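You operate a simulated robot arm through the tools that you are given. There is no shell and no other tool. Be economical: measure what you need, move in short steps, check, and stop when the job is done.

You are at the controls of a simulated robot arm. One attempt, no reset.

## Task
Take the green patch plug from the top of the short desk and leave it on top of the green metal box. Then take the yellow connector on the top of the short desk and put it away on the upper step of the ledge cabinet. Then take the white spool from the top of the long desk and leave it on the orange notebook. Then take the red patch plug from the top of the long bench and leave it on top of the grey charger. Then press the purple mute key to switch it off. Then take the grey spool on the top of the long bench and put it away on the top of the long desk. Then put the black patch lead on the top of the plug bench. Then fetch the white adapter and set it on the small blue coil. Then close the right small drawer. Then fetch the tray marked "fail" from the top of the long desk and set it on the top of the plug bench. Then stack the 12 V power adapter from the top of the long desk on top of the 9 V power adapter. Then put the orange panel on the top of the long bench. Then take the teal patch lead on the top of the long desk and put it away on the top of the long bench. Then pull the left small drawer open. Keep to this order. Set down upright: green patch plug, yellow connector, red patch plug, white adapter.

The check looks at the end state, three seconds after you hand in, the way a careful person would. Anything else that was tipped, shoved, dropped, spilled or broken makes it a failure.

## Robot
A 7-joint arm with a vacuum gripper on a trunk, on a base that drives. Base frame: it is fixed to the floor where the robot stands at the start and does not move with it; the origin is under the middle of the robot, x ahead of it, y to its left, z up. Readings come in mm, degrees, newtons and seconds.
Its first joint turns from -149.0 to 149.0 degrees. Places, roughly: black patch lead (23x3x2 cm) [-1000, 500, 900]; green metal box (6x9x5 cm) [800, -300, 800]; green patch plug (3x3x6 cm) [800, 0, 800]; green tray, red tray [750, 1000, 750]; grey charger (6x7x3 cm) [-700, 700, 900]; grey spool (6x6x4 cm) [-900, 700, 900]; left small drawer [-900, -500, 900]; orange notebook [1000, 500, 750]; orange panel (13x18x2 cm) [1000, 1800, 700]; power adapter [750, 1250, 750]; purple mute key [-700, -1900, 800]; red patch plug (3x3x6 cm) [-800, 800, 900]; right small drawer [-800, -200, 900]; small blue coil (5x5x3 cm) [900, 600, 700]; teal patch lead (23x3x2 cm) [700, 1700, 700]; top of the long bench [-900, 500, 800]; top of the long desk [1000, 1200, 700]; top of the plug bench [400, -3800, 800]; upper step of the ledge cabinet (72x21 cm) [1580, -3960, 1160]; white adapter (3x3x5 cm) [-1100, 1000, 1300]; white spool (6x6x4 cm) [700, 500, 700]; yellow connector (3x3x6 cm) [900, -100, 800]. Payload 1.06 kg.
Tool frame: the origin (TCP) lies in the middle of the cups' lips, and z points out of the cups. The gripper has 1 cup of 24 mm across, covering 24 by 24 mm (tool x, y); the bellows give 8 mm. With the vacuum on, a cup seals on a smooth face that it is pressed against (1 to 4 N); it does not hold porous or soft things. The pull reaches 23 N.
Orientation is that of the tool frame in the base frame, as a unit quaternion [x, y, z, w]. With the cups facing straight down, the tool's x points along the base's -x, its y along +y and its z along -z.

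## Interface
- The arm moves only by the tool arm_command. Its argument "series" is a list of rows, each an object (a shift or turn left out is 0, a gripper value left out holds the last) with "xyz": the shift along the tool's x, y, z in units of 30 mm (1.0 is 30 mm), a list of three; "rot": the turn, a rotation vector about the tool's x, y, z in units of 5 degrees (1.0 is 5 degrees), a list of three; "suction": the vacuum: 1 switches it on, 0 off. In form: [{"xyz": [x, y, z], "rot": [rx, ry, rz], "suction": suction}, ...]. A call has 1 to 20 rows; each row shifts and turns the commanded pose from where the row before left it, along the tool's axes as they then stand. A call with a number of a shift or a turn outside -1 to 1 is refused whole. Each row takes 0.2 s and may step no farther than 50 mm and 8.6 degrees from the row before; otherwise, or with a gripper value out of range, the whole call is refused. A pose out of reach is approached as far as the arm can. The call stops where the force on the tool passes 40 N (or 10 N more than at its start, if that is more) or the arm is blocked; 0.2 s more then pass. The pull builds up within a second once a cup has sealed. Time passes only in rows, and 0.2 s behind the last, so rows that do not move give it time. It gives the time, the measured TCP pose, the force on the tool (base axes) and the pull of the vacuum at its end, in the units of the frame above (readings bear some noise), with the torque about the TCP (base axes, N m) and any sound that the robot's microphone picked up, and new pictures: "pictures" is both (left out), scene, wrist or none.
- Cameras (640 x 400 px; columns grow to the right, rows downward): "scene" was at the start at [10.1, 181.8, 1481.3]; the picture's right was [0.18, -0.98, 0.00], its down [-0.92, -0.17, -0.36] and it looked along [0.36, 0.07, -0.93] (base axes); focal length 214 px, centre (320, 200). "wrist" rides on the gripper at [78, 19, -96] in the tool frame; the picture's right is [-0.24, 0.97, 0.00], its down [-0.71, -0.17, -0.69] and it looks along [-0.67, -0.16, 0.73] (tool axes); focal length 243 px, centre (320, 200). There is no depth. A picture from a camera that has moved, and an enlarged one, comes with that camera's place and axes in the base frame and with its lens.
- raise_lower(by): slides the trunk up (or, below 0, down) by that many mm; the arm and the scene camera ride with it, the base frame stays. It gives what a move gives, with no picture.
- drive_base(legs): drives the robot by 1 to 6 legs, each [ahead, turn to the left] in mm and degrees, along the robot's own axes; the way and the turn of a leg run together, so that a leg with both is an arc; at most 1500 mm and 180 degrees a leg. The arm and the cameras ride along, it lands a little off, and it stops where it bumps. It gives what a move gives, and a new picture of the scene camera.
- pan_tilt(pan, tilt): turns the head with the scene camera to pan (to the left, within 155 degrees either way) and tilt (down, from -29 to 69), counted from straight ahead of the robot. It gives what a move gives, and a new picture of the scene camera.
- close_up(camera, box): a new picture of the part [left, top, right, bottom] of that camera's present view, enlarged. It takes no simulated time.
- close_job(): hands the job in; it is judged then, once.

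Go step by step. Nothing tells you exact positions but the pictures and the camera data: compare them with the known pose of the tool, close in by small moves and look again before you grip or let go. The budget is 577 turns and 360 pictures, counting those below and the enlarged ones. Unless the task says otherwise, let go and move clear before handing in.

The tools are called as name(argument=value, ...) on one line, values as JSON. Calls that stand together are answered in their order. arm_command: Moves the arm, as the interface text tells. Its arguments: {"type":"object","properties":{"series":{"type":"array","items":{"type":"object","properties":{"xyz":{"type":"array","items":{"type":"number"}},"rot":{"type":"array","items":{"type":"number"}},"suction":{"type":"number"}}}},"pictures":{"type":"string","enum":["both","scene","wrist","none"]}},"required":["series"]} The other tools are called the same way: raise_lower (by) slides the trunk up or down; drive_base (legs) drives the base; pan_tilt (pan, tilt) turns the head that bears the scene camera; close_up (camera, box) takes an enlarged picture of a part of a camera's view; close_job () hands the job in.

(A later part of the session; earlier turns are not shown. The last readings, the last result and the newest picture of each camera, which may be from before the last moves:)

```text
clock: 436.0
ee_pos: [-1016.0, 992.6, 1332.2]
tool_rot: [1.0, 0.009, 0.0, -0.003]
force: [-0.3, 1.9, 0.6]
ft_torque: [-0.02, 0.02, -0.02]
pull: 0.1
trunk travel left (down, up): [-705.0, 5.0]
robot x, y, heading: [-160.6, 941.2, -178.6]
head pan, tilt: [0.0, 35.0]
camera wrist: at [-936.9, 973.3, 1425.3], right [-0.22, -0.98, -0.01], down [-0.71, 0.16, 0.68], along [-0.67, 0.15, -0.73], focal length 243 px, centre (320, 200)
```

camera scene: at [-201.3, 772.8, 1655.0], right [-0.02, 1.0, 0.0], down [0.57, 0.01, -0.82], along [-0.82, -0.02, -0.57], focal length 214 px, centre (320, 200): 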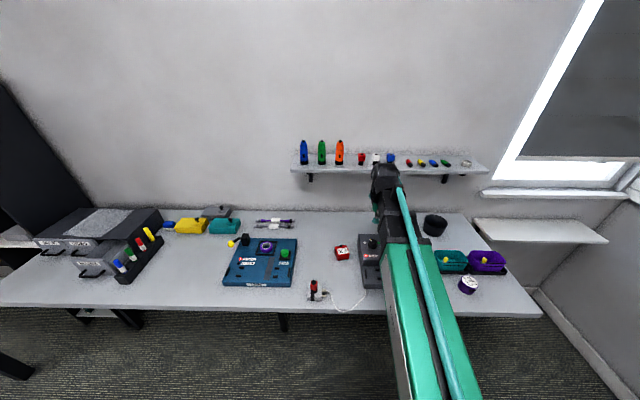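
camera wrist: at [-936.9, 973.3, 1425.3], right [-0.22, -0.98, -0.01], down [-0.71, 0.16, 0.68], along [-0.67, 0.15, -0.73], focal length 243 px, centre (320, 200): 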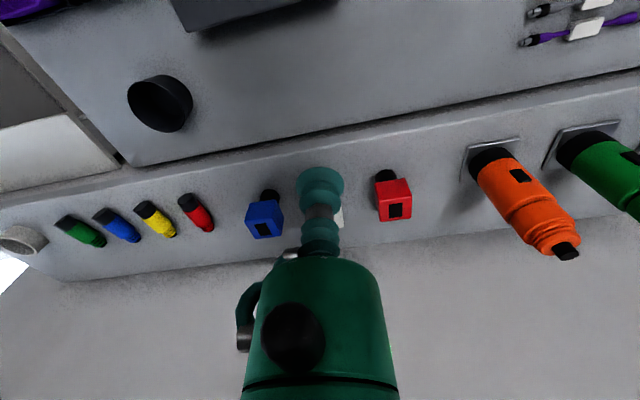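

White sits between blue and red, at about (-1087, 1000). Moving over it.

arm_command(series=[{"xyz": [-0.8, -0.1, 0]}, {"xyz": [-0.8, -0.1, 0]}, {"xyz": [-0.77, -0.1, 0]}, {}], pictures="none")

close_up(camera="wrist", box=[200, 40, 440, 240])

```text
clock: 437.0
ee_pos: [-1085.8, 999.7, 1330.6]
tool_rot: [1.0, 0.009, 0.001, -0.003]
force: [0.7, -0.9, -0.3]
ft_torque: [0.03, -0.02, -0.01]
pull: 0.1
trunk travel left (down, up): [-705.0, 5.0]
robot x, y, heading: [-162.1, 939.0, -178.9]
head pan, tilt: [0.0, 35.0]
```

```text
2.00 times, centred on (320, 140) of wrist
camera zoom: at [-1006.9, 979.9, 1424.4], right [-0.22, -0.98, -0.01], down [-0.71, 0.16, 0.68], along [-0.67, 0.15, -0.73], focal length 485 px, centre (320, 320)
```

zoom: 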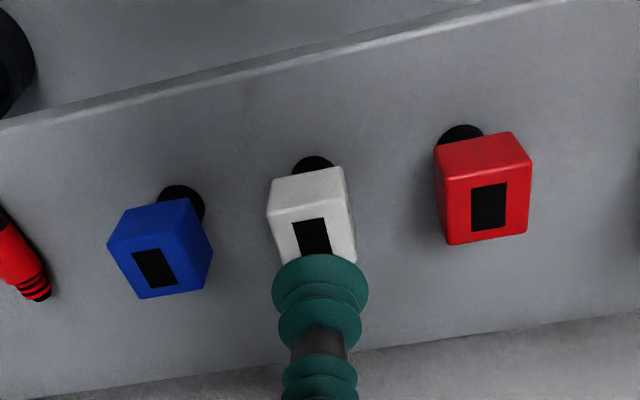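

arm_command(series=[{"xyz": [-0.4, -0.1, 0.4]}, {"xyz": [0, 0, 0.4]}, {}], pictures="none")

close_up(camera="wrist", box=[200, 40, 440, 240])

```text
clock: 437.8
ee_pos: [-1100.2, 1004.1, 1307.0]
tool_rot: [1.0, 0.009, 0.001, -0.003]
force: [-0.2, -0.4, -1.6]
ft_torque: [-0.04, -0.01, 0.0]
pull: 0.0
trunk travel left (down, up): [-705.0, 5.0]
robot x, y, heading: [-158.8, 942.5, -179.0]
head pan, tilt: [0.0, 35.0]
```

```text
2.00 times, centred on (320, 140) of wrist
camera zoom: at [-1020.0, 983.8, 1400.6], right [-0.22, -0.98, -0.01], down [-0.71, 0.16, 0.68], along [-0.67, 0.15, -0.73], focal length 485 px, centre (320, 320)
```

zoom: 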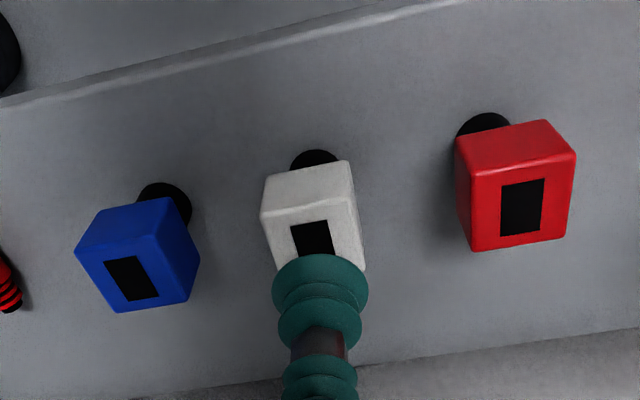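

arm_command(series=[{"xyz": [0, 0, 0.6], "suction": 1}, {"xyz": [0, 0, 0.1]}, {"xyz": [0, 0, 0.1]}, {}, {}], pictures="none")

close_up(camera="wrist", box=[200, 40, 440, 240])

```text
clock: 439.0
ee_pos: [-1100.1, 1003.8, 1282.1]
tool_rot: [1.0, 0.009, 0.001, -0.002]
force: [-0.6, -0.6, -0.3]
ft_torque: [0.02, -0.01, 0.0]
pull: 0.0
trunk travel left (down, up): [-705.0, 5.0]
robot x, y, heading: [-158.5, 941.7, -178.9]
head pan, tilt: [0.0, 35.0]
```

```text
2.00 times, centred on (320, 140) of wrist
camera zoom: at [-1020.5, 983.8, 1376.4], right [-0.22, -0.98, -0.01], down [-0.71, 0.16, 0.68], along [-0.67, 0.15, -0.73], focal length 485 px, centre (320, 320)
```

zoom: 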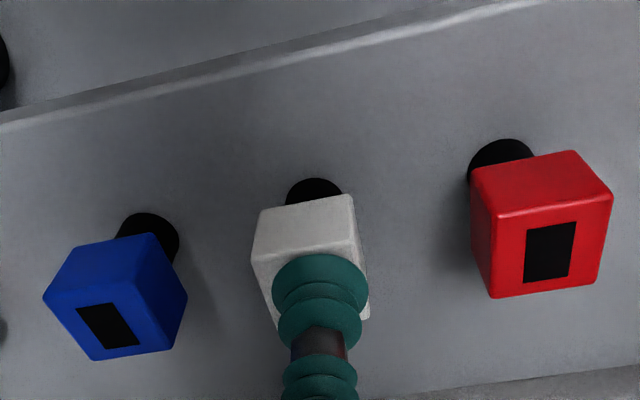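

arm_command(series=[{"xyz": [0, 0, 0.07]}, {"xyz": [0, 0, 0.07]}, {"xyz": [0, 0, 0.07]}, {}, {}, {}], pictures="none")

```text
clock: 440.4
ee_pos: [-1100.0, 1003.1, 1275.7]
tool_rot: [1.0, 0.009, 0.001, -0.003]
force: [0.3, -0.6, -0.3]
ft_torque: [-0.01, 0.0, 0.04]
pull: 0.1
trunk travel left (down, up): [-705.0, 5.0]
robot x, y, heading: [-161.6, 943.7, -178.8]
head pan, tilt: [0.0, 35.0]
```

arm_command(series=[{"xyz": [0, 0, 0.07]}, {"xyz": [0, 0, 0.07]}, {}, {}, {}], pictures="none")

close_up(camera="wrist", box=[200, 40, 440, 240])

```text
clock: 441.6
ee_pos: [-1099.5, 1003.2, 1271.7]
tool_rot: [1.0, 0.009, 0.0, -0.003]
force: [-0.4, 0.1, -0.2]
ft_torque: [0.01, 0.01, 0.0]
pull: 0.1
trunk travel left (down, up): [-705.0, 5.0]
robot x, y, heading: [-160.4, 938.6, -179.1]
head pan, tilt: [0.0, 35.0]
```

```text
2.00 times, centred on (320, 140) of wrist
camera zoom: at [-1020.0, 984.8, 1366.1], right [-0.22, -0.98, -0.01], down [-0.71, 0.16, 0.68], along [-0.67, 0.15, -0.73], focal length 485 px, centre (320, 320)
```

zoom: 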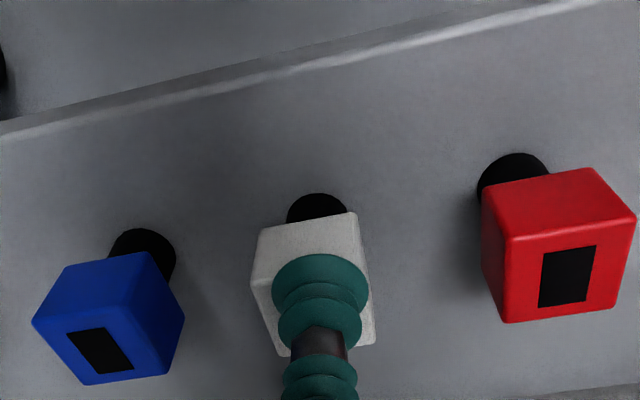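

The cap is lower than estimated; at z≈1265 its centre is at (-1107, 1006). I'll shift 7 mm forward and 2 mm left, then continue down.

arm_command(series=[{"xyz": [-0.23, -0.08, -0.1]}, {"xyz": [0, 0, 0.1]}, {"xyz": [0, 0, 0.1]}, {"xyz": [0, 0, 0.07]}, {}, {}], pictures="none")

close_up(camera="wrist", box=[200, 40, 440, 240])

```text
clock: 443.0
ee_pos: [-1104.1, 1006.0, 1268.4]
tool_rot: [1.0, 0.008, 0.0, -0.003]
force: [-2.4, 0.7, 15.8]
ft_torque: [0.06, 0.13, -0.02]
pull: 23.2
trunk travel left (down, up): [-705.0, 5.0]
robot x, y, heading: [-161.9, 942.1, -179.1]
head pan, tilt: [0.0, 35.0]
```

```text
2.00 times, centred on (320, 140) of wrist
camera zoom: at [-1025.6, 986.8, 1362.2], right [-0.22, -0.98, -0.01], down [-0.71, 0.16, 0.69], along [-0.67, 0.15, -0.73], focal length 485 px, centre (320, 320)
```

zoom: 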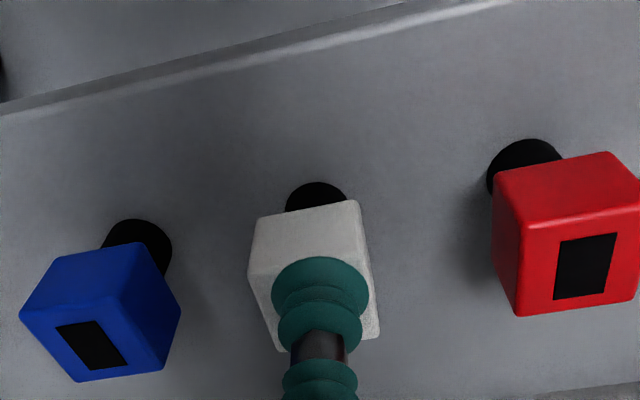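

Sealed. Lift and withdraw from the shelf.

arm_command(series=[{"xyz": [0, 0, -0.3]}, {"xyz": [0, 0, -0.7]}, {"xyz": [0, 0, -0.7]}, {"xyz": [0.5, 0, -0.3]}, {"xyz": [1, 0, 0]}, {"xyz": [1, 0, 0]}, {"xyz": [1, 0, 0]}, {"xyz": [1, 0, 0]}, {"xyz": [1, 0, 0]}, {"xyz": [1, 0, 0.2]}, {"xyz": [0.8, 0.3, 1]}, {"xyz": [0.7, 0.3, 1]}, {"xyz": [0.7, 0.3, 1]}, {"xyz": [0.7, 0.3, 1]}, {"xyz": [0.7, 0.3, 1]}, {"xyz": [0.7, 0.3, 0.5]}, {}], pictures="wrist")

```text
clock: 446.6
ee_pos: [-780.8, 956.9, 1154.9]
tool_rot: [1.0, 0.009, 0.001, -0.003]
force: [-0.2, -0.4, 0.1]
ft_torque: [-0.02, 0.0, -0.01]
pull: 22.5
trunk travel left (down, up): [-705.0, 5.0]
robot x, y, heading: [-158.3, 944.6, -178.9]
head pan, tilt: [0.0, 35.0]
camera wrist: at [-701.5, 937.8, 1249.4], right [-0.22, -0.98, -0.01], down [-0.71, 0.16, 0.68], along [-0.67, 0.15, -0.73], focal length 243 px, centre (320, 200)
```

wrist: 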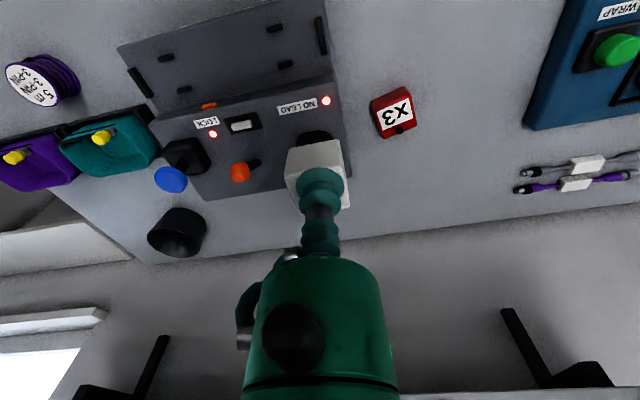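

Adapter held. Driving to the long desk for the blue coil.

drive_base(legs=[[-100, 0], [0, 89]])

drive_base(legs=[[780, 0], [0, 90], [130, 0]])

pan_tilt(pan=20, tilt=50)

```text
clock: 451.5
ee_pos: [-96.5, 324.9, 1155.1]
tool_rot: [0.712, 0.702, -0.002, -0.003]
force: [0.3, -0.5, -0.6]
ft_torque: [0.03, 0.01, -0.02]
pull: 22.5
trunk travel left (down, up): [-705.0, 5.0]
robot x, y, heading: [-61.7, 946.5, -90.8]
head pan, tilt: [0.0, 35.0]
camera scene: at [108.3, 900.2, 1655.0], right [-1.0, 0.01, 0.0], down [0.01, 0.57, -0.82], along [-0.01, -0.82, -0.57], focal length 214 px, centre (320, 200)
```

scene: 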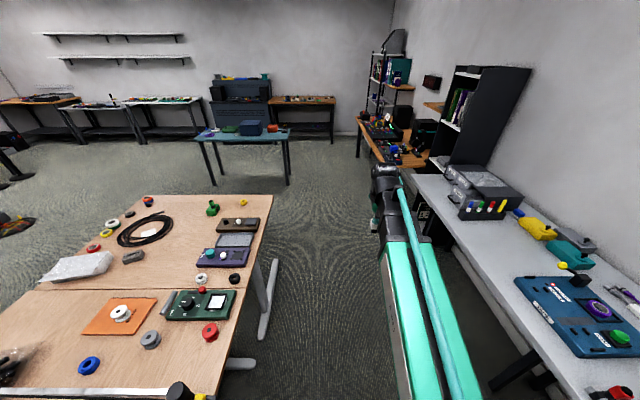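

```text
clock: 460.4
ee_pos: [680.9, 119.7, 1154.4]
tool_rot: [0.006, 1.0, -0.003, -0.002]
force: [0.2, -1.8, 0.5]
ft_torque: [-0.02, 0.04, -0.01]
pull: 0.1
trunk travel left (down, up): [-705.0, 5.0]
robot x, y, heading: [59.0, 159.8, -0.7]
head pan, tilt: [0.0, 35.0]
camera scene: at [106.8, 324.1, 1655.0], right [-0.01, -1.0, 0.0], down [-0.57, 0.01, -0.82], along [0.82, -0.01, -0.57], focal length 214 px, centre (320, 200)
```

scene: 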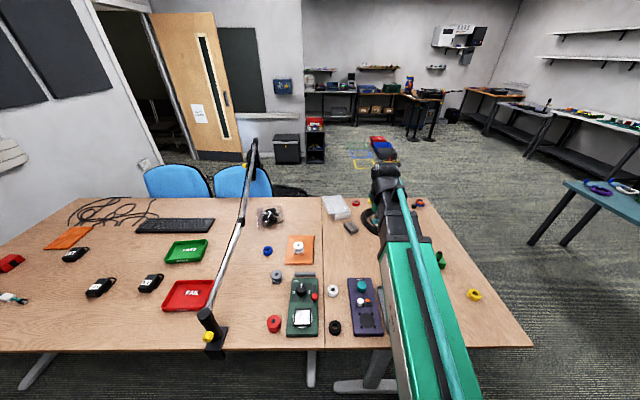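

```text
clock: 461.3
ee_pos: [679.2, 120.6, 1155.7]
tool_rot: [0.006, 1.0, -0.002, -0.001]
force: [-0.5, -0.6, 0.1]
ft_torque: [-0.02, -0.02, 0.0]
pull: 0.2
trunk travel left (down, up): [-705.0, 5.0]
robot x, y, heading: [60.1, 152.0, -0.6]
head pan, tilt: [20.0, 50.0]
camera scene: at [89.7, 350.5, 1633.4], right [0.33, -0.94, 0.0], down [-0.72, -0.25, -0.64], along [0.61, 0.21, -0.77], focal length 214 px, centre (320, 200)
```

scene: 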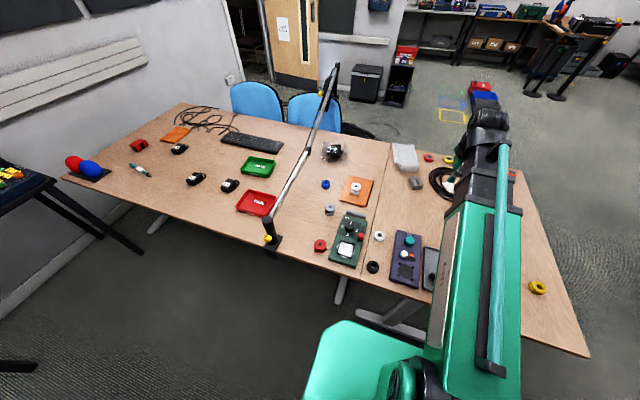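

The pull is lost again; the adapter came off during the drive. Searching for it around the route.

pan_tilt(pan=-60, tilt=50)

pan_tilt(pan=-130, tilt=50)

pan_tilt(pan=110, tilt=50)

arm_command(series=[{"suction": 0}], pictures="wrist")

```text
clock: 462.8
ee_pos: [678.6, 119.9, 1155.5]
tool_rot: [0.006, 1.0, -0.003, -0.001]
force: [0.2, 0.3, -0.2]
ft_torque: [0.01, -0.02, 0.01]
pull: 0.1
trunk travel left (down, up): [-705.0, 5.0]
robot x, y, heading: [61.2, 155.9, -0.7]
head pan, tilt: [-60.0, 50.0]
camera scene: at [54.9, 258.0, 1633.3], right [-0.87, -0.49, 0.0], down [-0.38, 0.67, -0.64], along [0.32, -0.56, -0.77], focal length 214 px, centre (320, 200)
```

scene: 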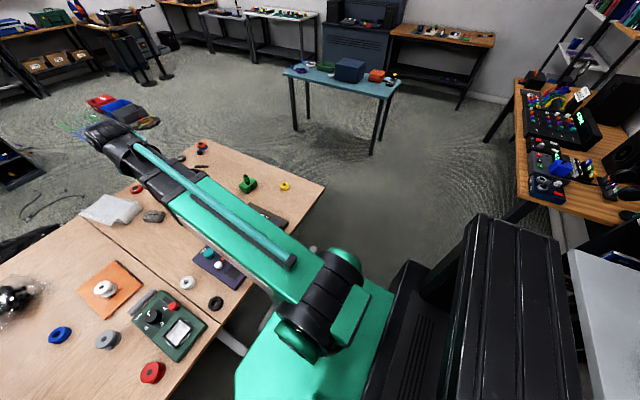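

```text
clock: 464.2
ee_pos: [679.2, 119.3, 1155.3]
tool_rot: [0.006, 1.0, -0.004, -0.001]
force: [0.0, 0.1, 0.7]
ft_torque: [-0.01, -0.01, -0.01]
pull: 0.1
trunk travel left (down, up): [-705.0, 5.0]
robot x, y, heading: [58.8, 152.9, -0.7]
head pan, tilt: [-130.0, 50.0]
camera scene: at [-33.0, 266.5, 1633.3], right [-0.76, 0.65, 0.0], down [0.5, 0.58, -0.64], along [-0.42, -0.49, -0.77], focal length 214 px, centre (320, 200)
```

scene: 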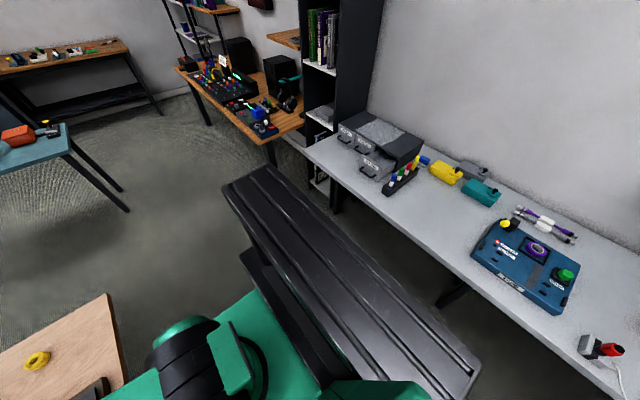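

```text
clock: 467.6
ee_pos: [679.9, 120.4, 1156.5]
tool_rot: [0.006, 1.0, -0.002, -0.001]
force: [0.1, -0.7, 0.1]
ft_torque: [-0.02, -0.01, 0.01]
pull: 0.0
trunk travel left (down, up): [-705.0, 5.0]
robot x, y, heading: [60.8, 151.7, -0.6]
head pan, tilt: [110.0, 50.0]
camera scene: at [-8.5, 397.7, 1633.3], right [0.94, 0.33, 0.0], down [0.25, -0.72, -0.64], along [-0.21, 0.61, -0.77], focal length 214 px, centre (320, 200)
```

scene: 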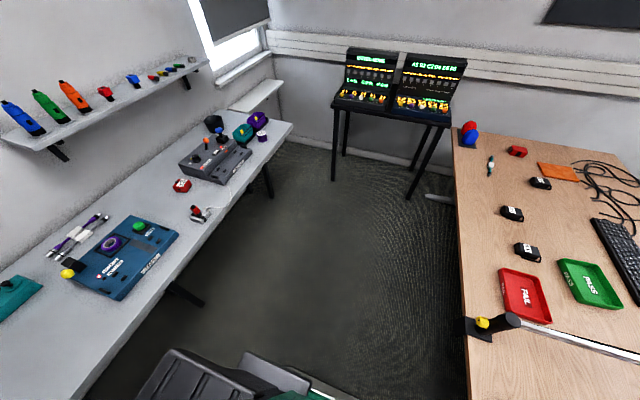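

```text
clock: 468.0
ee_pos: [681.0, 121.3, 1154.5]
tool_rot: [0.006, 1.0, -0.002, -0.001]
force: [-0.6, -0.5, -0.9]
ft_torque: [0.01, -0.02, -0.01]
pull: 0.0
trunk travel left (down, up): [-705.0, 5.0]
robot x, y, heading: [61.4, 152.1, -0.3]
head pan, tilt: [110.0, 50.0]
camera wrist: at [602.6, 138.9, 1249.6], right [0.25, 0.97, -0.01], down [0.71, -0.18, 0.68], along [0.66, -0.17, -0.73], focal length 243 px, centre (320, 200)
```

wrist: 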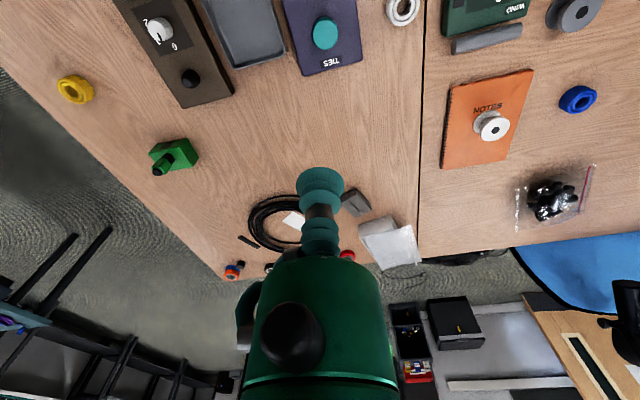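

The red plug on the charger looks odd from here. Enlarging that, and other spots for the adapter.

close_up(camera="scene", box=[160, 170, 240, 230])

close_up(camera="scene", box=[170, 180, 490, 380])

```text
6.67 times, centred on (200, 200) of scene
camera zoom: at [-8.5, 397.7, 1633.3], right [0.94, 0.33, 0.0], down [0.25, -0.72, -0.64], along [-0.21, 0.61, -0.77], focal length 1430 px, centre (1120, 200)
```

zoom: 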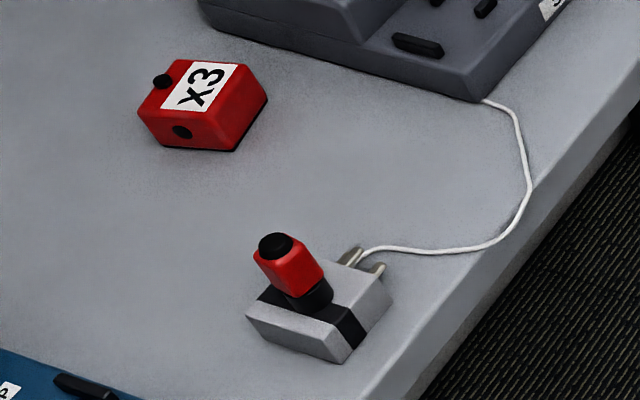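

```text
2.00 times, centred on (330, 280) of scene
camera zoom: at [-8.5, 397.7, 1633.3], right [0.94, 0.33, 0.0], down [0.25, -0.72, -0.64], along [-0.21, 0.61, -0.77], focal length 429 px, centre (300, 40)
```

zoom: 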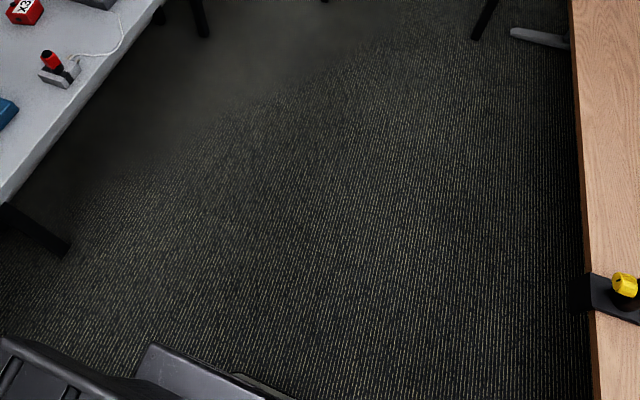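

pan_tilt(pan=-85, tilt=45)

close_up(camera="scene", box=[60, 60, 380, 260])

```text
clock: 470.9
ee_pos: [678.6, 119.8, 1156.4]
tool_rot: [0.006, 1.0, -0.002, -0.001]
force: [-0.5, 0.0, 0.6]
ft_torque: [-0.02, -0.02, 0.01]
pull: 0.2
trunk travel left (down, up): [-705.0, 5.0]
robot x, y, heading: [61.7, 154.1, -0.9]
head pan, tilt: [-85.0, 45.0]
camera scene: at [23.4, 243.9, 1640.2], right [-1.0, -0.08, 0.0], down [-0.05, 0.7, -0.71], along [0.05, -0.7, -0.71], focal length 214 px, centre (320, 200)
```

scene: 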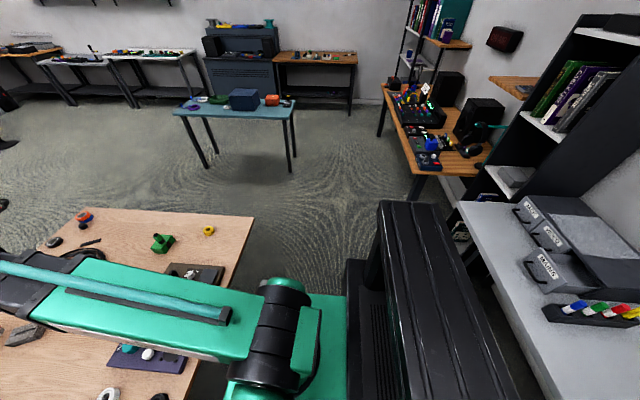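

```text
2.00 times, centred on (220, 160) of scene
camera zoom: at [23.4, 243.9, 1640.2], right [-1.0, -0.08, 0.0], down [-0.05, 0.7, -0.71], along [0.05, -0.7, -0.71], focal length 429 px, centre (520, 280)
```

zoom: 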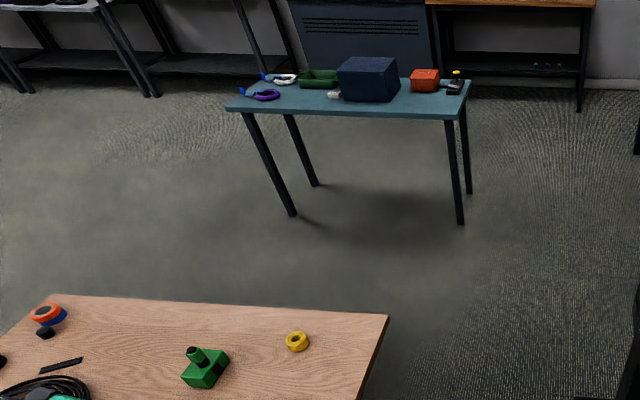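

Not visible; it may be hidden behind or under my own body. I'll rotate right in place to uncover the area.

drive_base(legs=[[0, -90]])

pan_tilt(pan=-50, tilt=60)

pan_tilt(pan=-110, tilt=60)

```text
clock: 475.1
ee_pos: [23.5, -467.1, 1155.0]
tool_rot: [0.713, 0.701, -0.002, -0.002]
force: [-0.4, 0.4, -0.9]
ft_torque: [0.0, -0.01, -0.01]
pull: 0.2
trunk travel left (down, up): [-705.0, 5.0]
robot x, y, heading: [60.9, 151.1, -91.2]
head pan, tilt: [-85.0, 45.0]
camera scene: at [149.9, 190.9, 1640.2], right [-0.07, 1.0, 0.0], down [0.71, 0.05, -0.71], along [-0.71, -0.05, -0.71], focal length 214 px, centre (320, 200)
```

scene: 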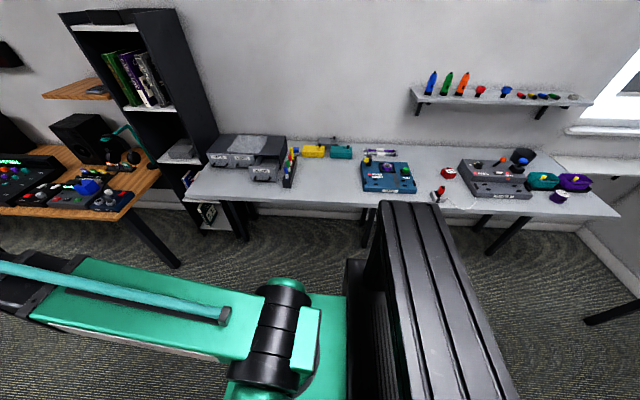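

```text
clock: 476.1
ee_pos: [23.4, -466.6, 1156.7]
tool_rot: [0.713, 0.702, -0.001, -0.002]
force: [0.1, 0.0, -0.2]
ft_torque: [0.03, -0.03, 0.01]
pull: 0.1
trunk travel left (down, up): [-705.0, 5.0]
robot x, y, heading: [60.5, 152.8, -91.2]
head pan, tilt: [-50.0, 60.0]
camera scene: at [179.3, 154.7, 1620.8], right [-0.63, 0.78, 0.0], down [0.67, 0.54, -0.5], along [-0.39, -0.31, -0.87], focal length 214 px, centre (320, 200)
```

scene: 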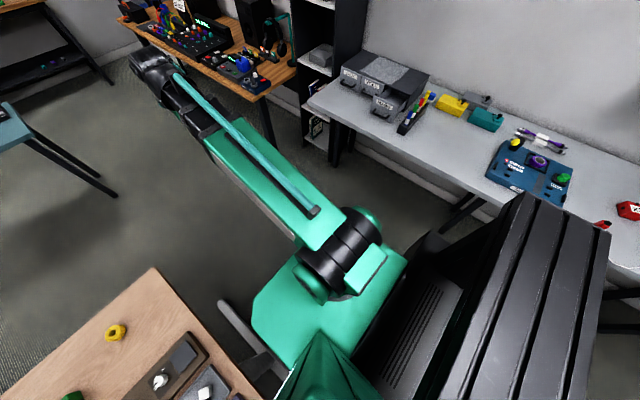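

```text
clock: 477.4
ee_pos: [23.1, -466.8, 1155.1]
tool_rot: [0.714, 0.7, -0.001, -0.003]
force: [-0.6, -0.2, -0.5]
ft_torque: [-0.02, -0.01, 0.01]
pull: 0.0
trunk travel left (down, up): [-705.0, 5.0]
robot x, y, heading: [57.7, 154.1, -91.0]
head pan, tilt: [-110.0, 60.0]
camera scene: at [168.9, 220.5, 1620.7], right [0.36, 0.93, 0.0], down [0.81, -0.31, -0.5], along [-0.47, 0.18, -0.87], focal length 214 px, centre (320, 200)
```

scene: 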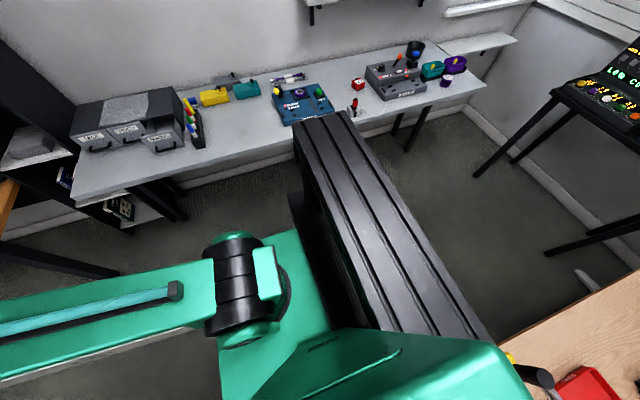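

There's a white thing near the grey tray on the short desk. Enlarging.

pan_tilt(pan=35, tilt=65)

close_up(camera="scene", box=[160, 60, 480, 300])

```text
clock: 479.7
ee_pos: [23.0, -465.1, 1155.4]
tool_rot: [0.713, 0.701, -0.001, -0.003]
force: [-0.8, 0.8, 0.1]
ft_torque: [0.0, -0.03, 0.0]
pull: 0.1
trunk travel left (down, up): [-705.0, 5.0]
robot x, y, heading: [61.7, 150.7, -91.0]
head pan, tilt: [35.0, 65.0]
camera scene: at [265.1, 146.4, 1615.2], right [-0.83, -0.56, 0.0], down [-0.51, 0.75, -0.42], along [0.24, -0.35, -0.91], focal length 214 px, centre (320, 200)
```

scene: 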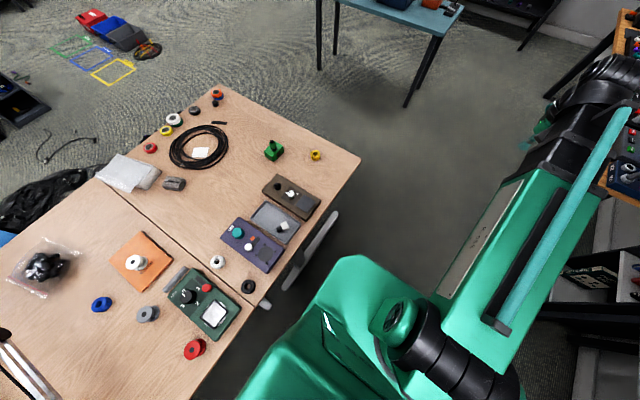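

```text
1.67 times, centred on (320, 180) of scene
camera zoom: at [265.1, 146.4, 1615.2], right [-0.83, -0.56, 0.0], down [-0.51, 0.75, -0.42], along [0.24, -0.35, -0.91], focal length 358 px, centre (320, 233)
```

zoom: 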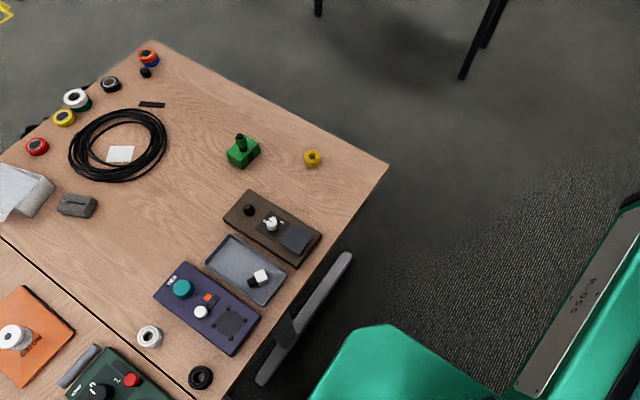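

The adapter landed in the grey tray on the short desk, near (552, 4). I'll turn back and look at how it lies.

drive_base(legs=[[0, 90], [-140, 0]])

raise_lower(by=-130)

arm_command(series=[{"xyz": [0.3, -1, 0.3]}, {"xyz": [0.3, -1, 0.3]}, {"xyz": [0.3, -1, 0.3]}, {}], pictures="wrist")

```text
clock: 484.8
ee_pos: [540.3, 109.2, 1156.2]
tool_rot: [0.018, 1.0, -0.002, -0.001]
force: [-0.4, 0.2, -0.1]
ft_torque: [0.01, -0.01, 0.03]
pull: 0.1
trunk travel left (down, up): [-705.0, 5.0]
robot x, y, heading: [-78.3, 158.2, -2.2]
head pan, tilt: [35.0, 65.0]
camera scene: at [-66.8, 364.0, 1615.2], right [0.54, -0.84, 0.0], down [-0.76, -0.49, -0.42], along [0.36, 0.23, -0.91], focal length 214 px, centre (320, 200)
```

scene: 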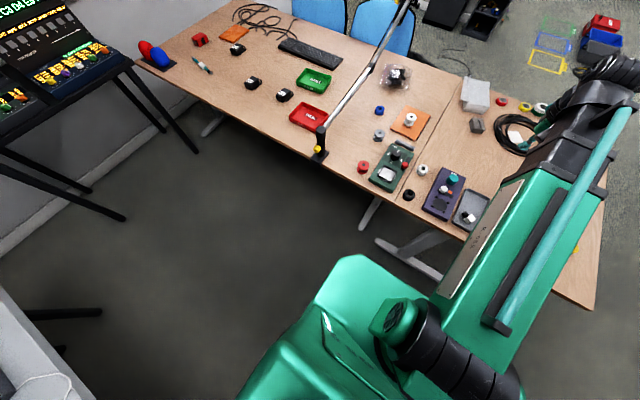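

```text
clock: 486.4
ee_pos: [540.7, 109.6, 1024.6]
tool_rot: [0.018, 1.0, -0.003, -0.001]
force: [0.6, 0.5, -0.3]
ft_torque: [0.0, 0.02, 0.02]
pull: 0.1
trunk travel left (down, up): [-575.0, 135.0]
robot x, y, heading: [-77.0, 160.5, -2.3]
head pan, tilt: [35.0, 65.0]
```

```text
clock: 487.4
ee_pos: [509.3, 20.7, 1000.0]
tool_rot: [0.018, 1.0, -0.002, 0.0]
force: [0.2, -0.8, 0.4]
ft_torque: [0.0, 0.01, 0.0]
pull: 0.1
trunk travel left (down, up): [-575.0, 135.0]
robot x, y, heading: [-78.5, 162.7, -2.2]
head pan, tilt: [35.0, 65.0]
camera wrist: at [433.4, 41.0, 1094.1], right [0.27, 0.96, -0.01], down [0.7, -0.19, 0.68], along [0.66, -0.19, -0.73], focal length 243 px, centre (320, 200)
```

wrist: 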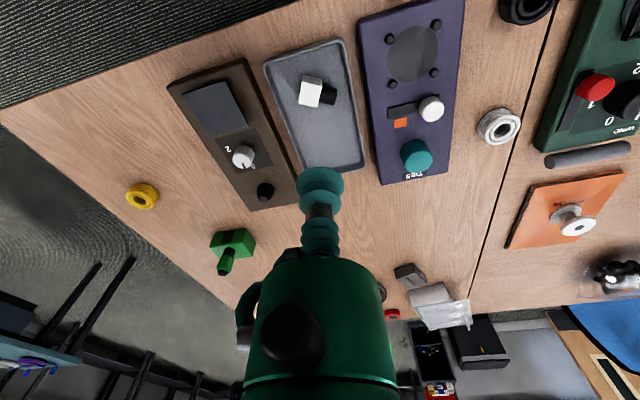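

The adapter lies on its side in the tray, stem pointing left (+y). My plan is to pick it by the upward side face, turn it upright in the air with the tool horizontal, stand it at the desk's front edge, and re-grip from the top.

arm_command(series=[{"xyz": [-0.55, -0.42, 0.9]}, {"xyz": [-0.55, -0.42, 0.9]}, {"xyz": [0, 0, 1]}, {"xyz": [0, 0, 1]}, {"xyz": [0, 0, 0.8]}, {}], pictures="none")

close_up(camera="wrist", box=[200, 0, 440, 200])

```text
clock: 488.8
ee_pos: [543.2, -4.9, 859.3]
tool_rot: [0.018, 1.0, -0.002, -0.001]
force: [0.3, -0.4, -0.2]
ft_torque: [-0.02, 0.02, -0.01]
pull: 0.0
trunk travel left (down, up): [-575.0, 135.0]
robot x, y, heading: [-76.2, 156.6, -2.3]
head pan, tilt: [35.0, 65.0]
```

```text
2.00 times, centred on (320, 100) of wrist
camera zoom: at [465.7, 15.0, 953.9], right [0.27, 0.96, -0.01], down [0.7, -0.19, 0.68], along [0.66, -0.19, -0.73], focal length 485 px, centre (320, 400)
```

zoom: 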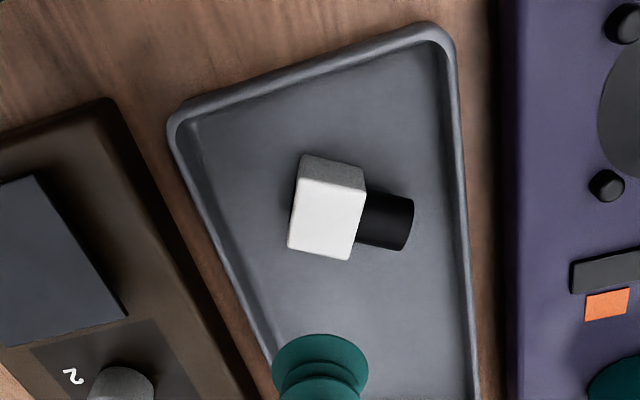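

The side face centre is at (543.5, -5), z≈763, with the stem at azimuth ~63°. I'll yaw the tool 25° to match, then descend.

arm_command(series=[{"rot": [0, 0, 1]}, {"rot": [0, 0, 1]}, {"rot": [0, 0, 1]}, {"rot": [0, 0, 1]}, {"rot": [0, 0, 1]}, {"xyz": [0, 0, 1]}, {"xyz": [0, 0, 1]}, {"xyz": [0, 0, 0.4]}, {}], pictures="none")

close_up(camera="wrist", box=[200, 20, 440, 220])

```text
clock: 490.8
ee_pos: [542.5, -8.7, 788.0]
tool_rot: [0.235, 0.972, -0.003, 0.0]
force: [0.9, 0.3, -0.8]
ft_torque: [-0.01, 0.01, 0.02]
pull: 0.1
trunk travel left (down, up): [-575.0, 135.0]
robot x, y, heading: [-76.0, 158.2, -2.1]
head pan, tilt: [35.0, 65.0]
```

```text
2.00 times, centred on (320, 120) of wrist
camera zoom: at [482.6, 43.5, 882.3], right [0.65, 0.76, -0.01], down [0.55, -0.47, 0.69], along [0.52, -0.45, -0.73], focal length 485 px, centre (320, 360)
```

zoom: 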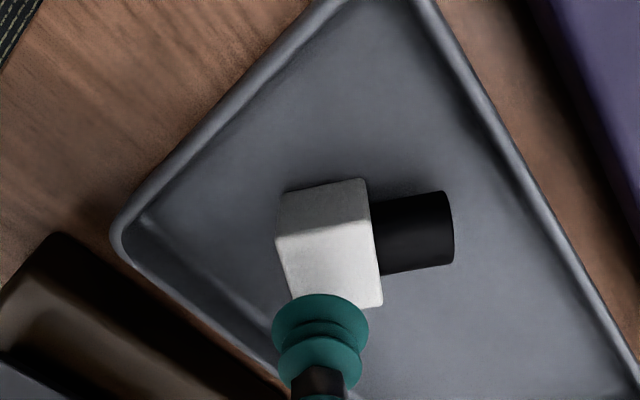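

arm_command(series=[{"xyz": [0.04, 0.12, 0.5], "suction": 1}, {"xyz": [0, 0, 0.15]}, {"xyz": [0, 0, 0.1]}, {"xyz": [0, 0, 0.07]}, {}, {}], pictures="none")

```text
clock: 492.2
ee_pos: [542.7, -5.2, 764.5]
tool_rot: [0.233, 0.972, -0.003, -0.001]
force: [-0.4, 0.8, 0.3]
ft_torque: [0.02, 0.01, 0.01]
pull: 22.8
trunk travel left (down, up): [-575.0, 135.0]
robot x, y, heading: [-79.1, 155.9, -2.2]
head pan, tilt: [35.0, 65.0]
```

Gripped by the side. I'll lift, back the base 110 mm for reach, then yaw so the stem points back toward me.

arm_command(series=[{"xyz": [0, 0, -0.4]}, {"xyz": [0, 0, -1]}, {"xyz": [0, 0, -1]}, {"xyz": [0, 0, -1]}, {"xyz": [0, 0, -1]}, {"xyz": [0, 0, -1]}, {"xyz": [0, 0, -1]}, {}], pictures="none")

drive_base(legs=[[-110, 0]])

arm_command(series=[{"xyz": [-0.3, -1, 0], "rot": [0, 0, -1]}, {"xyz": [-0.3, -1, 0], "rot": [0, 0, -1]}, {"xyz": [-0.3, -1, 0], "rot": [0, 0, -1]}, {"xyz": [-0.3, -1, 0], "rot": [0, 0, -1]}, {"rot": [0, 0, -1]}, {"rot": [0, 0, -1]}, {"rot": [0, 0, -1]}, {"rot": [0, 0, -1]}, {}], pictures="wrist")

```text
clock: 494.0
ee_pos: [542.7, -2.4, 956.3]
tool_rot: [0.234, 0.972, -0.003, -0.001]
force: [0.3, -0.4, -0.5]
ft_torque: [0.05, -0.01, 0.02]
pull: 22.6
trunk travel left (down, up): [-575.0, 135.0]
robot x, y, heading: [-75.6, 156.9, -2.1]
head pan, tilt: [35.0, 65.0]
```

```text
clock: 495.2
ee_pos: [433.9, 1.7, 957.2]
tool_rot: [0.235, 0.972, -0.003, 0.0]
force: [-0.2, 0.1, -0.9]
ft_torque: [-0.01, -0.01, -0.01]
pull: 22.8
trunk travel left (down, up): [-575.0, 135.0]
robot x, y, heading: [-187.1, 160.5, -1.9]
head pan, tilt: [35.0, 65.0]
camera scene: at [-174.7, 367.9, 1485.2], right [0.54, -0.84, 0.0], down [-0.76, -0.49, -0.42], along [0.35, 0.23, -0.91], focal length 214 px, centre (320, 200)
```

scene: 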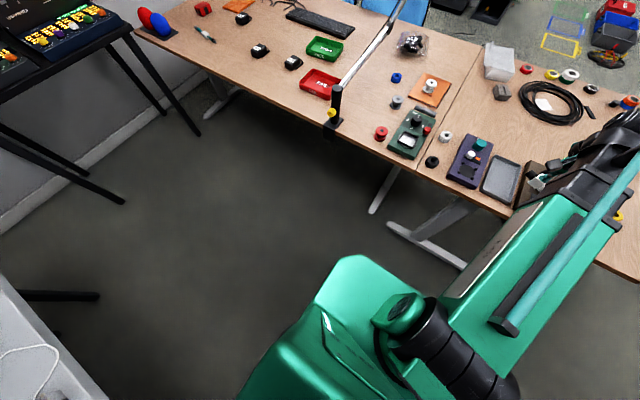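

```text
clock: 497.2
ee_pos: [427.2, -121.8, 957.5]
tool_rot: [-0.114, 0.994, -0.001, -0.001]
force: [-0.1, -0.1, -1.2]
ft_torque: [0.0, -0.01, 0.0]
pull: 23.3
trunk travel left (down, up): [-575.0, 135.0]
robot x, y, heading: [-185.5, 162.4, -2.2]
head pan, tilt: [35.0, 65.0]
camera wrist: at [347.9, -122.6, 1051.8], right [0.01, 1.0, -0.01], down [0.73, 0.0, 0.68], along [0.68, -0.01, -0.73], focal length 243 px, centre (320, 200)
```

wrist: 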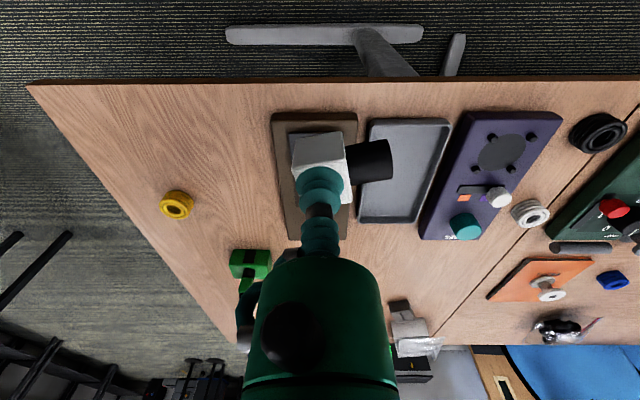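

Front strip at y≈-290 is free. Moving there and finishing the yaw.

arm_command(series=[{"xyz": [-0.083, -0.94, 0]}, {"xyz": [-0.083, -0.94, 0]}, {"xyz": [-0.083, -0.94, 0]}, {"xyz": [-0.083, -0.94, 0]}, {"xyz": [-0.083, -0.94, 0]}, {"xyz": [-0.083, -0.94, 0]}, {"rot": [0, 0, -0.956]}, {"rot": [0, 0, -0.956]}, {"rot": [0, 0, -0.956]}, {"rot": [0, 0, -0.956]}, {"rot": [0, 0, -0.956]}, {"rot": [0, 0, -0.956]}, {"rot": [0, 0, -0.956]}, {"rot": [0, 0, -0.956]}, {"rot": [0, 0, -0.956]}, {}], pictures="none")

arm_command(series=[{"rot": [1, 0, 0]}, {"rot": [1, 0, 0]}, {"rot": [1, 0, 0]}, {"rot": [1, 0, 0]}, {"rot": [1, 0, 0]}, {"rot": [1, 0, 0]}, {}], pictures="both")

```text
clock: 500.6
ee_pos: [479.9, -284.0, 957.8]
tool_rot: [-0.47, 0.883, -0.001, -0.003]
force: [-0.3, 0.3, -0.4]
ft_torque: [-0.03, 0.03, 0.03]
pull: 23.3
trunk travel left (down, up): [-575.0, 135.0]
robot x, y, heading: [-184.4, 158.8, -2.1]
head pan, tilt: [35.0, 65.0]
```

```text
clock: 502.2
ee_pos: [480.6, -283.5, 957.8]
tool_rot: [-0.453, 0.853, -0.231, 0.12]
force: [0.0, 0.1, -0.5]
ft_torque: [-0.04, -0.03, -0.01]
pull: 22.8
trunk travel left (down, up): [-575.0, 135.0]
robot x, y, heading: [-186.1, 162.1, -2.2]
head pan, tilt: [35.0, 65.0]
camera scene: at [-174.1, 367.9, 1485.2], right [0.54, -0.84, 0.0], down [-0.76, -0.49, -0.42], along [0.35, 0.23, -0.91], focal length 214 px, centre (320, 200)
camera wrist: at [384.3, -314.6, 1029.5], right [-0.57, 0.66, -0.49], down [0.24, 0.7, 0.67], along [0.79, 0.27, -0.55], focal length 243 px, centre (320, 200)
```

scene: 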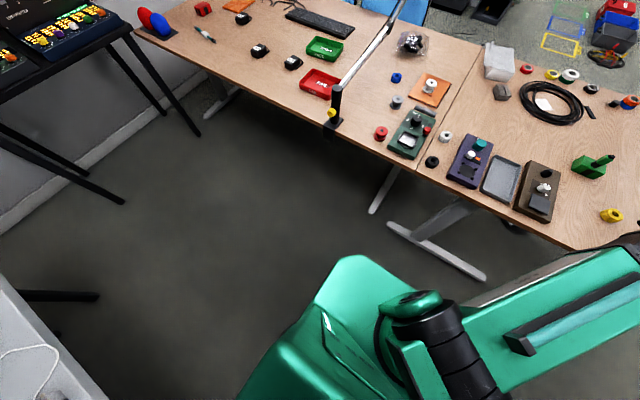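
wrist: 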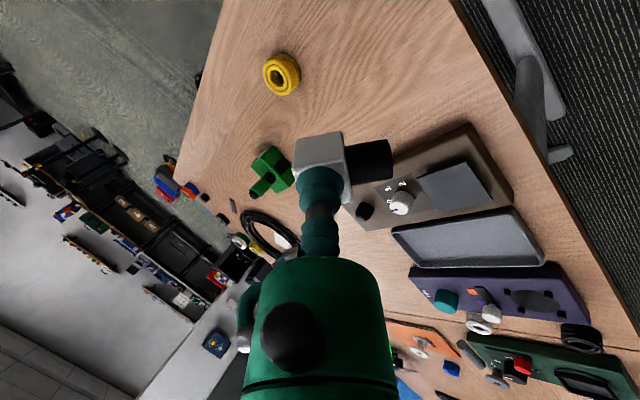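

Pitch works. Continuing to horizontal.

arm_command(series=[{"rot": [1, 0, 0]}, {"rot": [1, 0, 0]}, {"rot": [1, 0, 0]}, {"rot": [1, 0, 0]}, {"rot": [1, 0, 0]}, {"rot": [1, 0, 0]}, {}], pictures="none")

arm_command(series=[{"rot": [1, 0, 0]}, {"rot": [1, 0, 0]}, {"rot": [1, 0, 0]}, {"rot": [1, 0, 0]}, {"rot": [1, 0, 0]}, {"rot": [1, 0, 0]}, {}], pictures="wrist")

pan_tilt(pan=-25, tilt=55)

```text
clock: 503.8
ee_pos: [480.0, -284.9, 957.2]
tool_rot: [-0.407, 0.765, -0.442, 0.232]
force: [0.3, 0.1, -0.2]
ft_torque: [0.0, 0.03, -0.05]
pull: 22.4
trunk travel left (down, up): [-575.0, 135.0]
robot x, y, heading: [-186.8, 162.3, -2.2]
head pan, tilt: [35.0, 65.0]
```

```text
clock: 505.4
ee_pos: [476.0, -291.4, 959.3]
tool_rot: [-0.339, 0.668, -0.594, 0.292]
force: [-0.9, -0.3, -1.1]
ft_torque: [0.01, -0.01, -0.03]
pull: 23.1
out of reach, approached as far as the arm can: row 5, 6
trunk travel left (down, up): [-575.0, 135.0]
robot x, y, heading: [-186.7, 163.1, -2.3]
head pan, tilt: [35.0, 65.0]
camera wrist: at [352.0, -297.9, 951.8], right [0.04, 0.25, -0.97], down [-0.1, 0.96, 0.25], along [0.99, 0.09, 0.06], focal length 243 px, centre (320, 200)
```

wrist: 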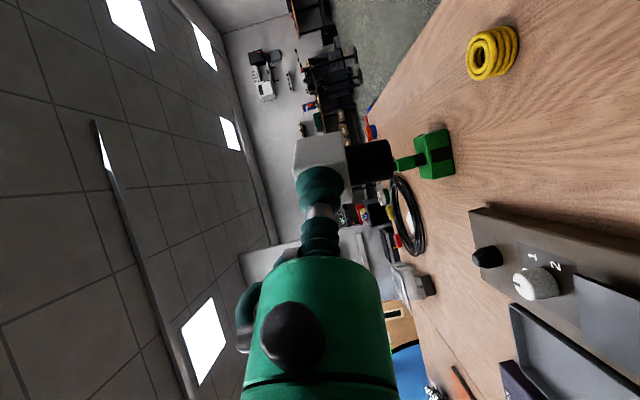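

```text
clock: 506.7
ee_pos: [477.4, -291.3, 958.9]
tool_rot: [-0.341, 0.668, -0.593, 0.293]
force: [-0.3, 0.5, -0.4]
ft_torque: [0.0, -0.02, 0.0]
pull: 23.0
trunk travel left (down, up): [-575.0, 135.0]
robot x, y, heading: [-188.6, 158.8, -1.8]
head pan, tilt: [-25.0, 55.0]
camera scene: at [-160.8, 302.2, 1496.8], right [-0.45, -0.89, 0.0], down [-0.73, 0.37, -0.57], along [0.51, -0.26, -0.82], focal length 214 px, centre (320, 200)
```

scene: 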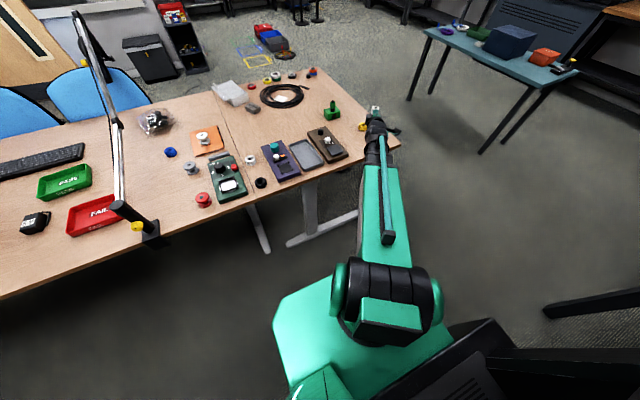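

Tool is within 7° of horizontal, with the stem pointing down. I'll lower the trunk in steps to stand the adapter near the desk edge.

raise_lower(by=-170)

close_up(camera="wrist", box=[200, 80, 520, 280])

```text
clock: 508.6
ee_pos: [475.6, -292.0, 789.8]
tool_rot: [-0.341, 0.668, -0.593, 0.292]
force: [-1.4, -0.8, -0.5]
ft_torque: [-0.04, 0.0, 0.0]
pull: 22.8
trunk travel left (down, up): [-405.0, 305.0]
robot x, y, heading: [-185.5, 160.5, -2.0]
head pan, tilt: [-25.0, 55.0]
```

```text
2.00 times, centred on (360, 180) of wrist
camera zoom: at [352.1, -297.9, 781.9], right [0.04, 0.25, -0.97], down [-0.1, 0.96, 0.25], along [0.99, 0.09, 0.06], focal length 485 px, centre (240, 240)
```

zoom: 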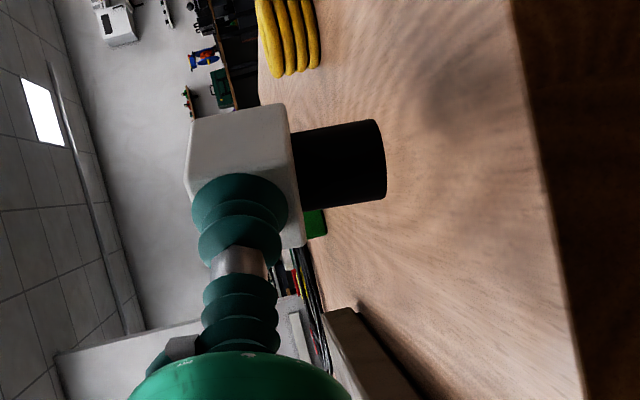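

raise_lower(by=-14)

close_up(camera="wrist", box=[200, 80, 520, 280])

```text
clock: 509.2
ee_pos: [475.8, -291.9, 775.0]
tool_rot: [-0.34, 0.669, -0.593, 0.292]
force: [0.0, 0.0, -0.5]
ft_torque: [0.02, 0.04, 0.03]
pull: 22.3
trunk travel left (down, up): [-391.0, 319.0]
robot x, y, heading: [-185.3, 166.1, -2.1]
head pan, tilt: [-25.0, 55.0]
```

```text
2.00 times, centred on (360, 180) of wrist
camera zoom: at [352.0, -297.9, 767.9], right [0.04, 0.25, -0.97], down [-0.1, 0.96, 0.25], along [0.99, 0.09, 0.06], focal length 485 px, centre (240, 240)
```

zoom: 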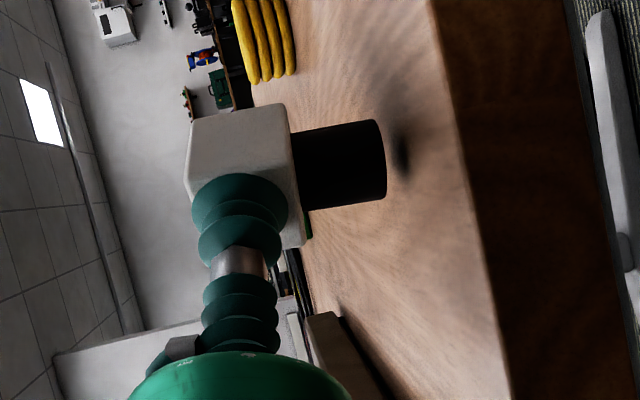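

raise_lower(by=-4)

raise_lower(by=-2)

close_up(camera="wrist", box=[200, 80, 520, 280])

```text
clock: 509.7
ee_pos: [476.3, -292.0, 770.5]
tool_rot: [-0.34, 0.668, -0.594, 0.292]
force: [0.5, -0.4, -0.8]
ft_torque: [0.0, -0.02, -0.01]
pull: 23.1
trunk travel left (down, up): [-387.0, 323.0]
robot x, y, heading: [-187.4, 163.6, -1.9]
head pan, tilt: [-25.0, 55.0]
```

```text
clock: 510.3
ee_pos: [477.5, -290.7, 770.2]
tool_rot: [-0.34, 0.668, -0.593, 0.292]
force: [-2.0, 0.9, 4.9]
ft_torque: [-0.04, -0.06, -0.01]
pull: 23.4
trunk travel left (down, up): [-385.0, 325.0]
robot x, y, heading: [-188.7, 162.9, -2.1]
head pan, tilt: [-25.0, 55.0]
```

```text
2.00 times, centred on (360, 180) of wrist
camera zoom: at [351.6, -297.6, 762.7], right [0.04, 0.25, -0.97], down [-0.1, 0.96, 0.25], along [0.99, 0.09, 0.06], focal length 485 px, centre (240, 240)
```

zoom: 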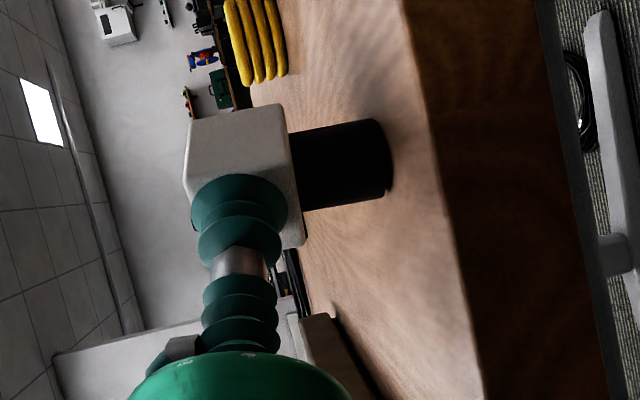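

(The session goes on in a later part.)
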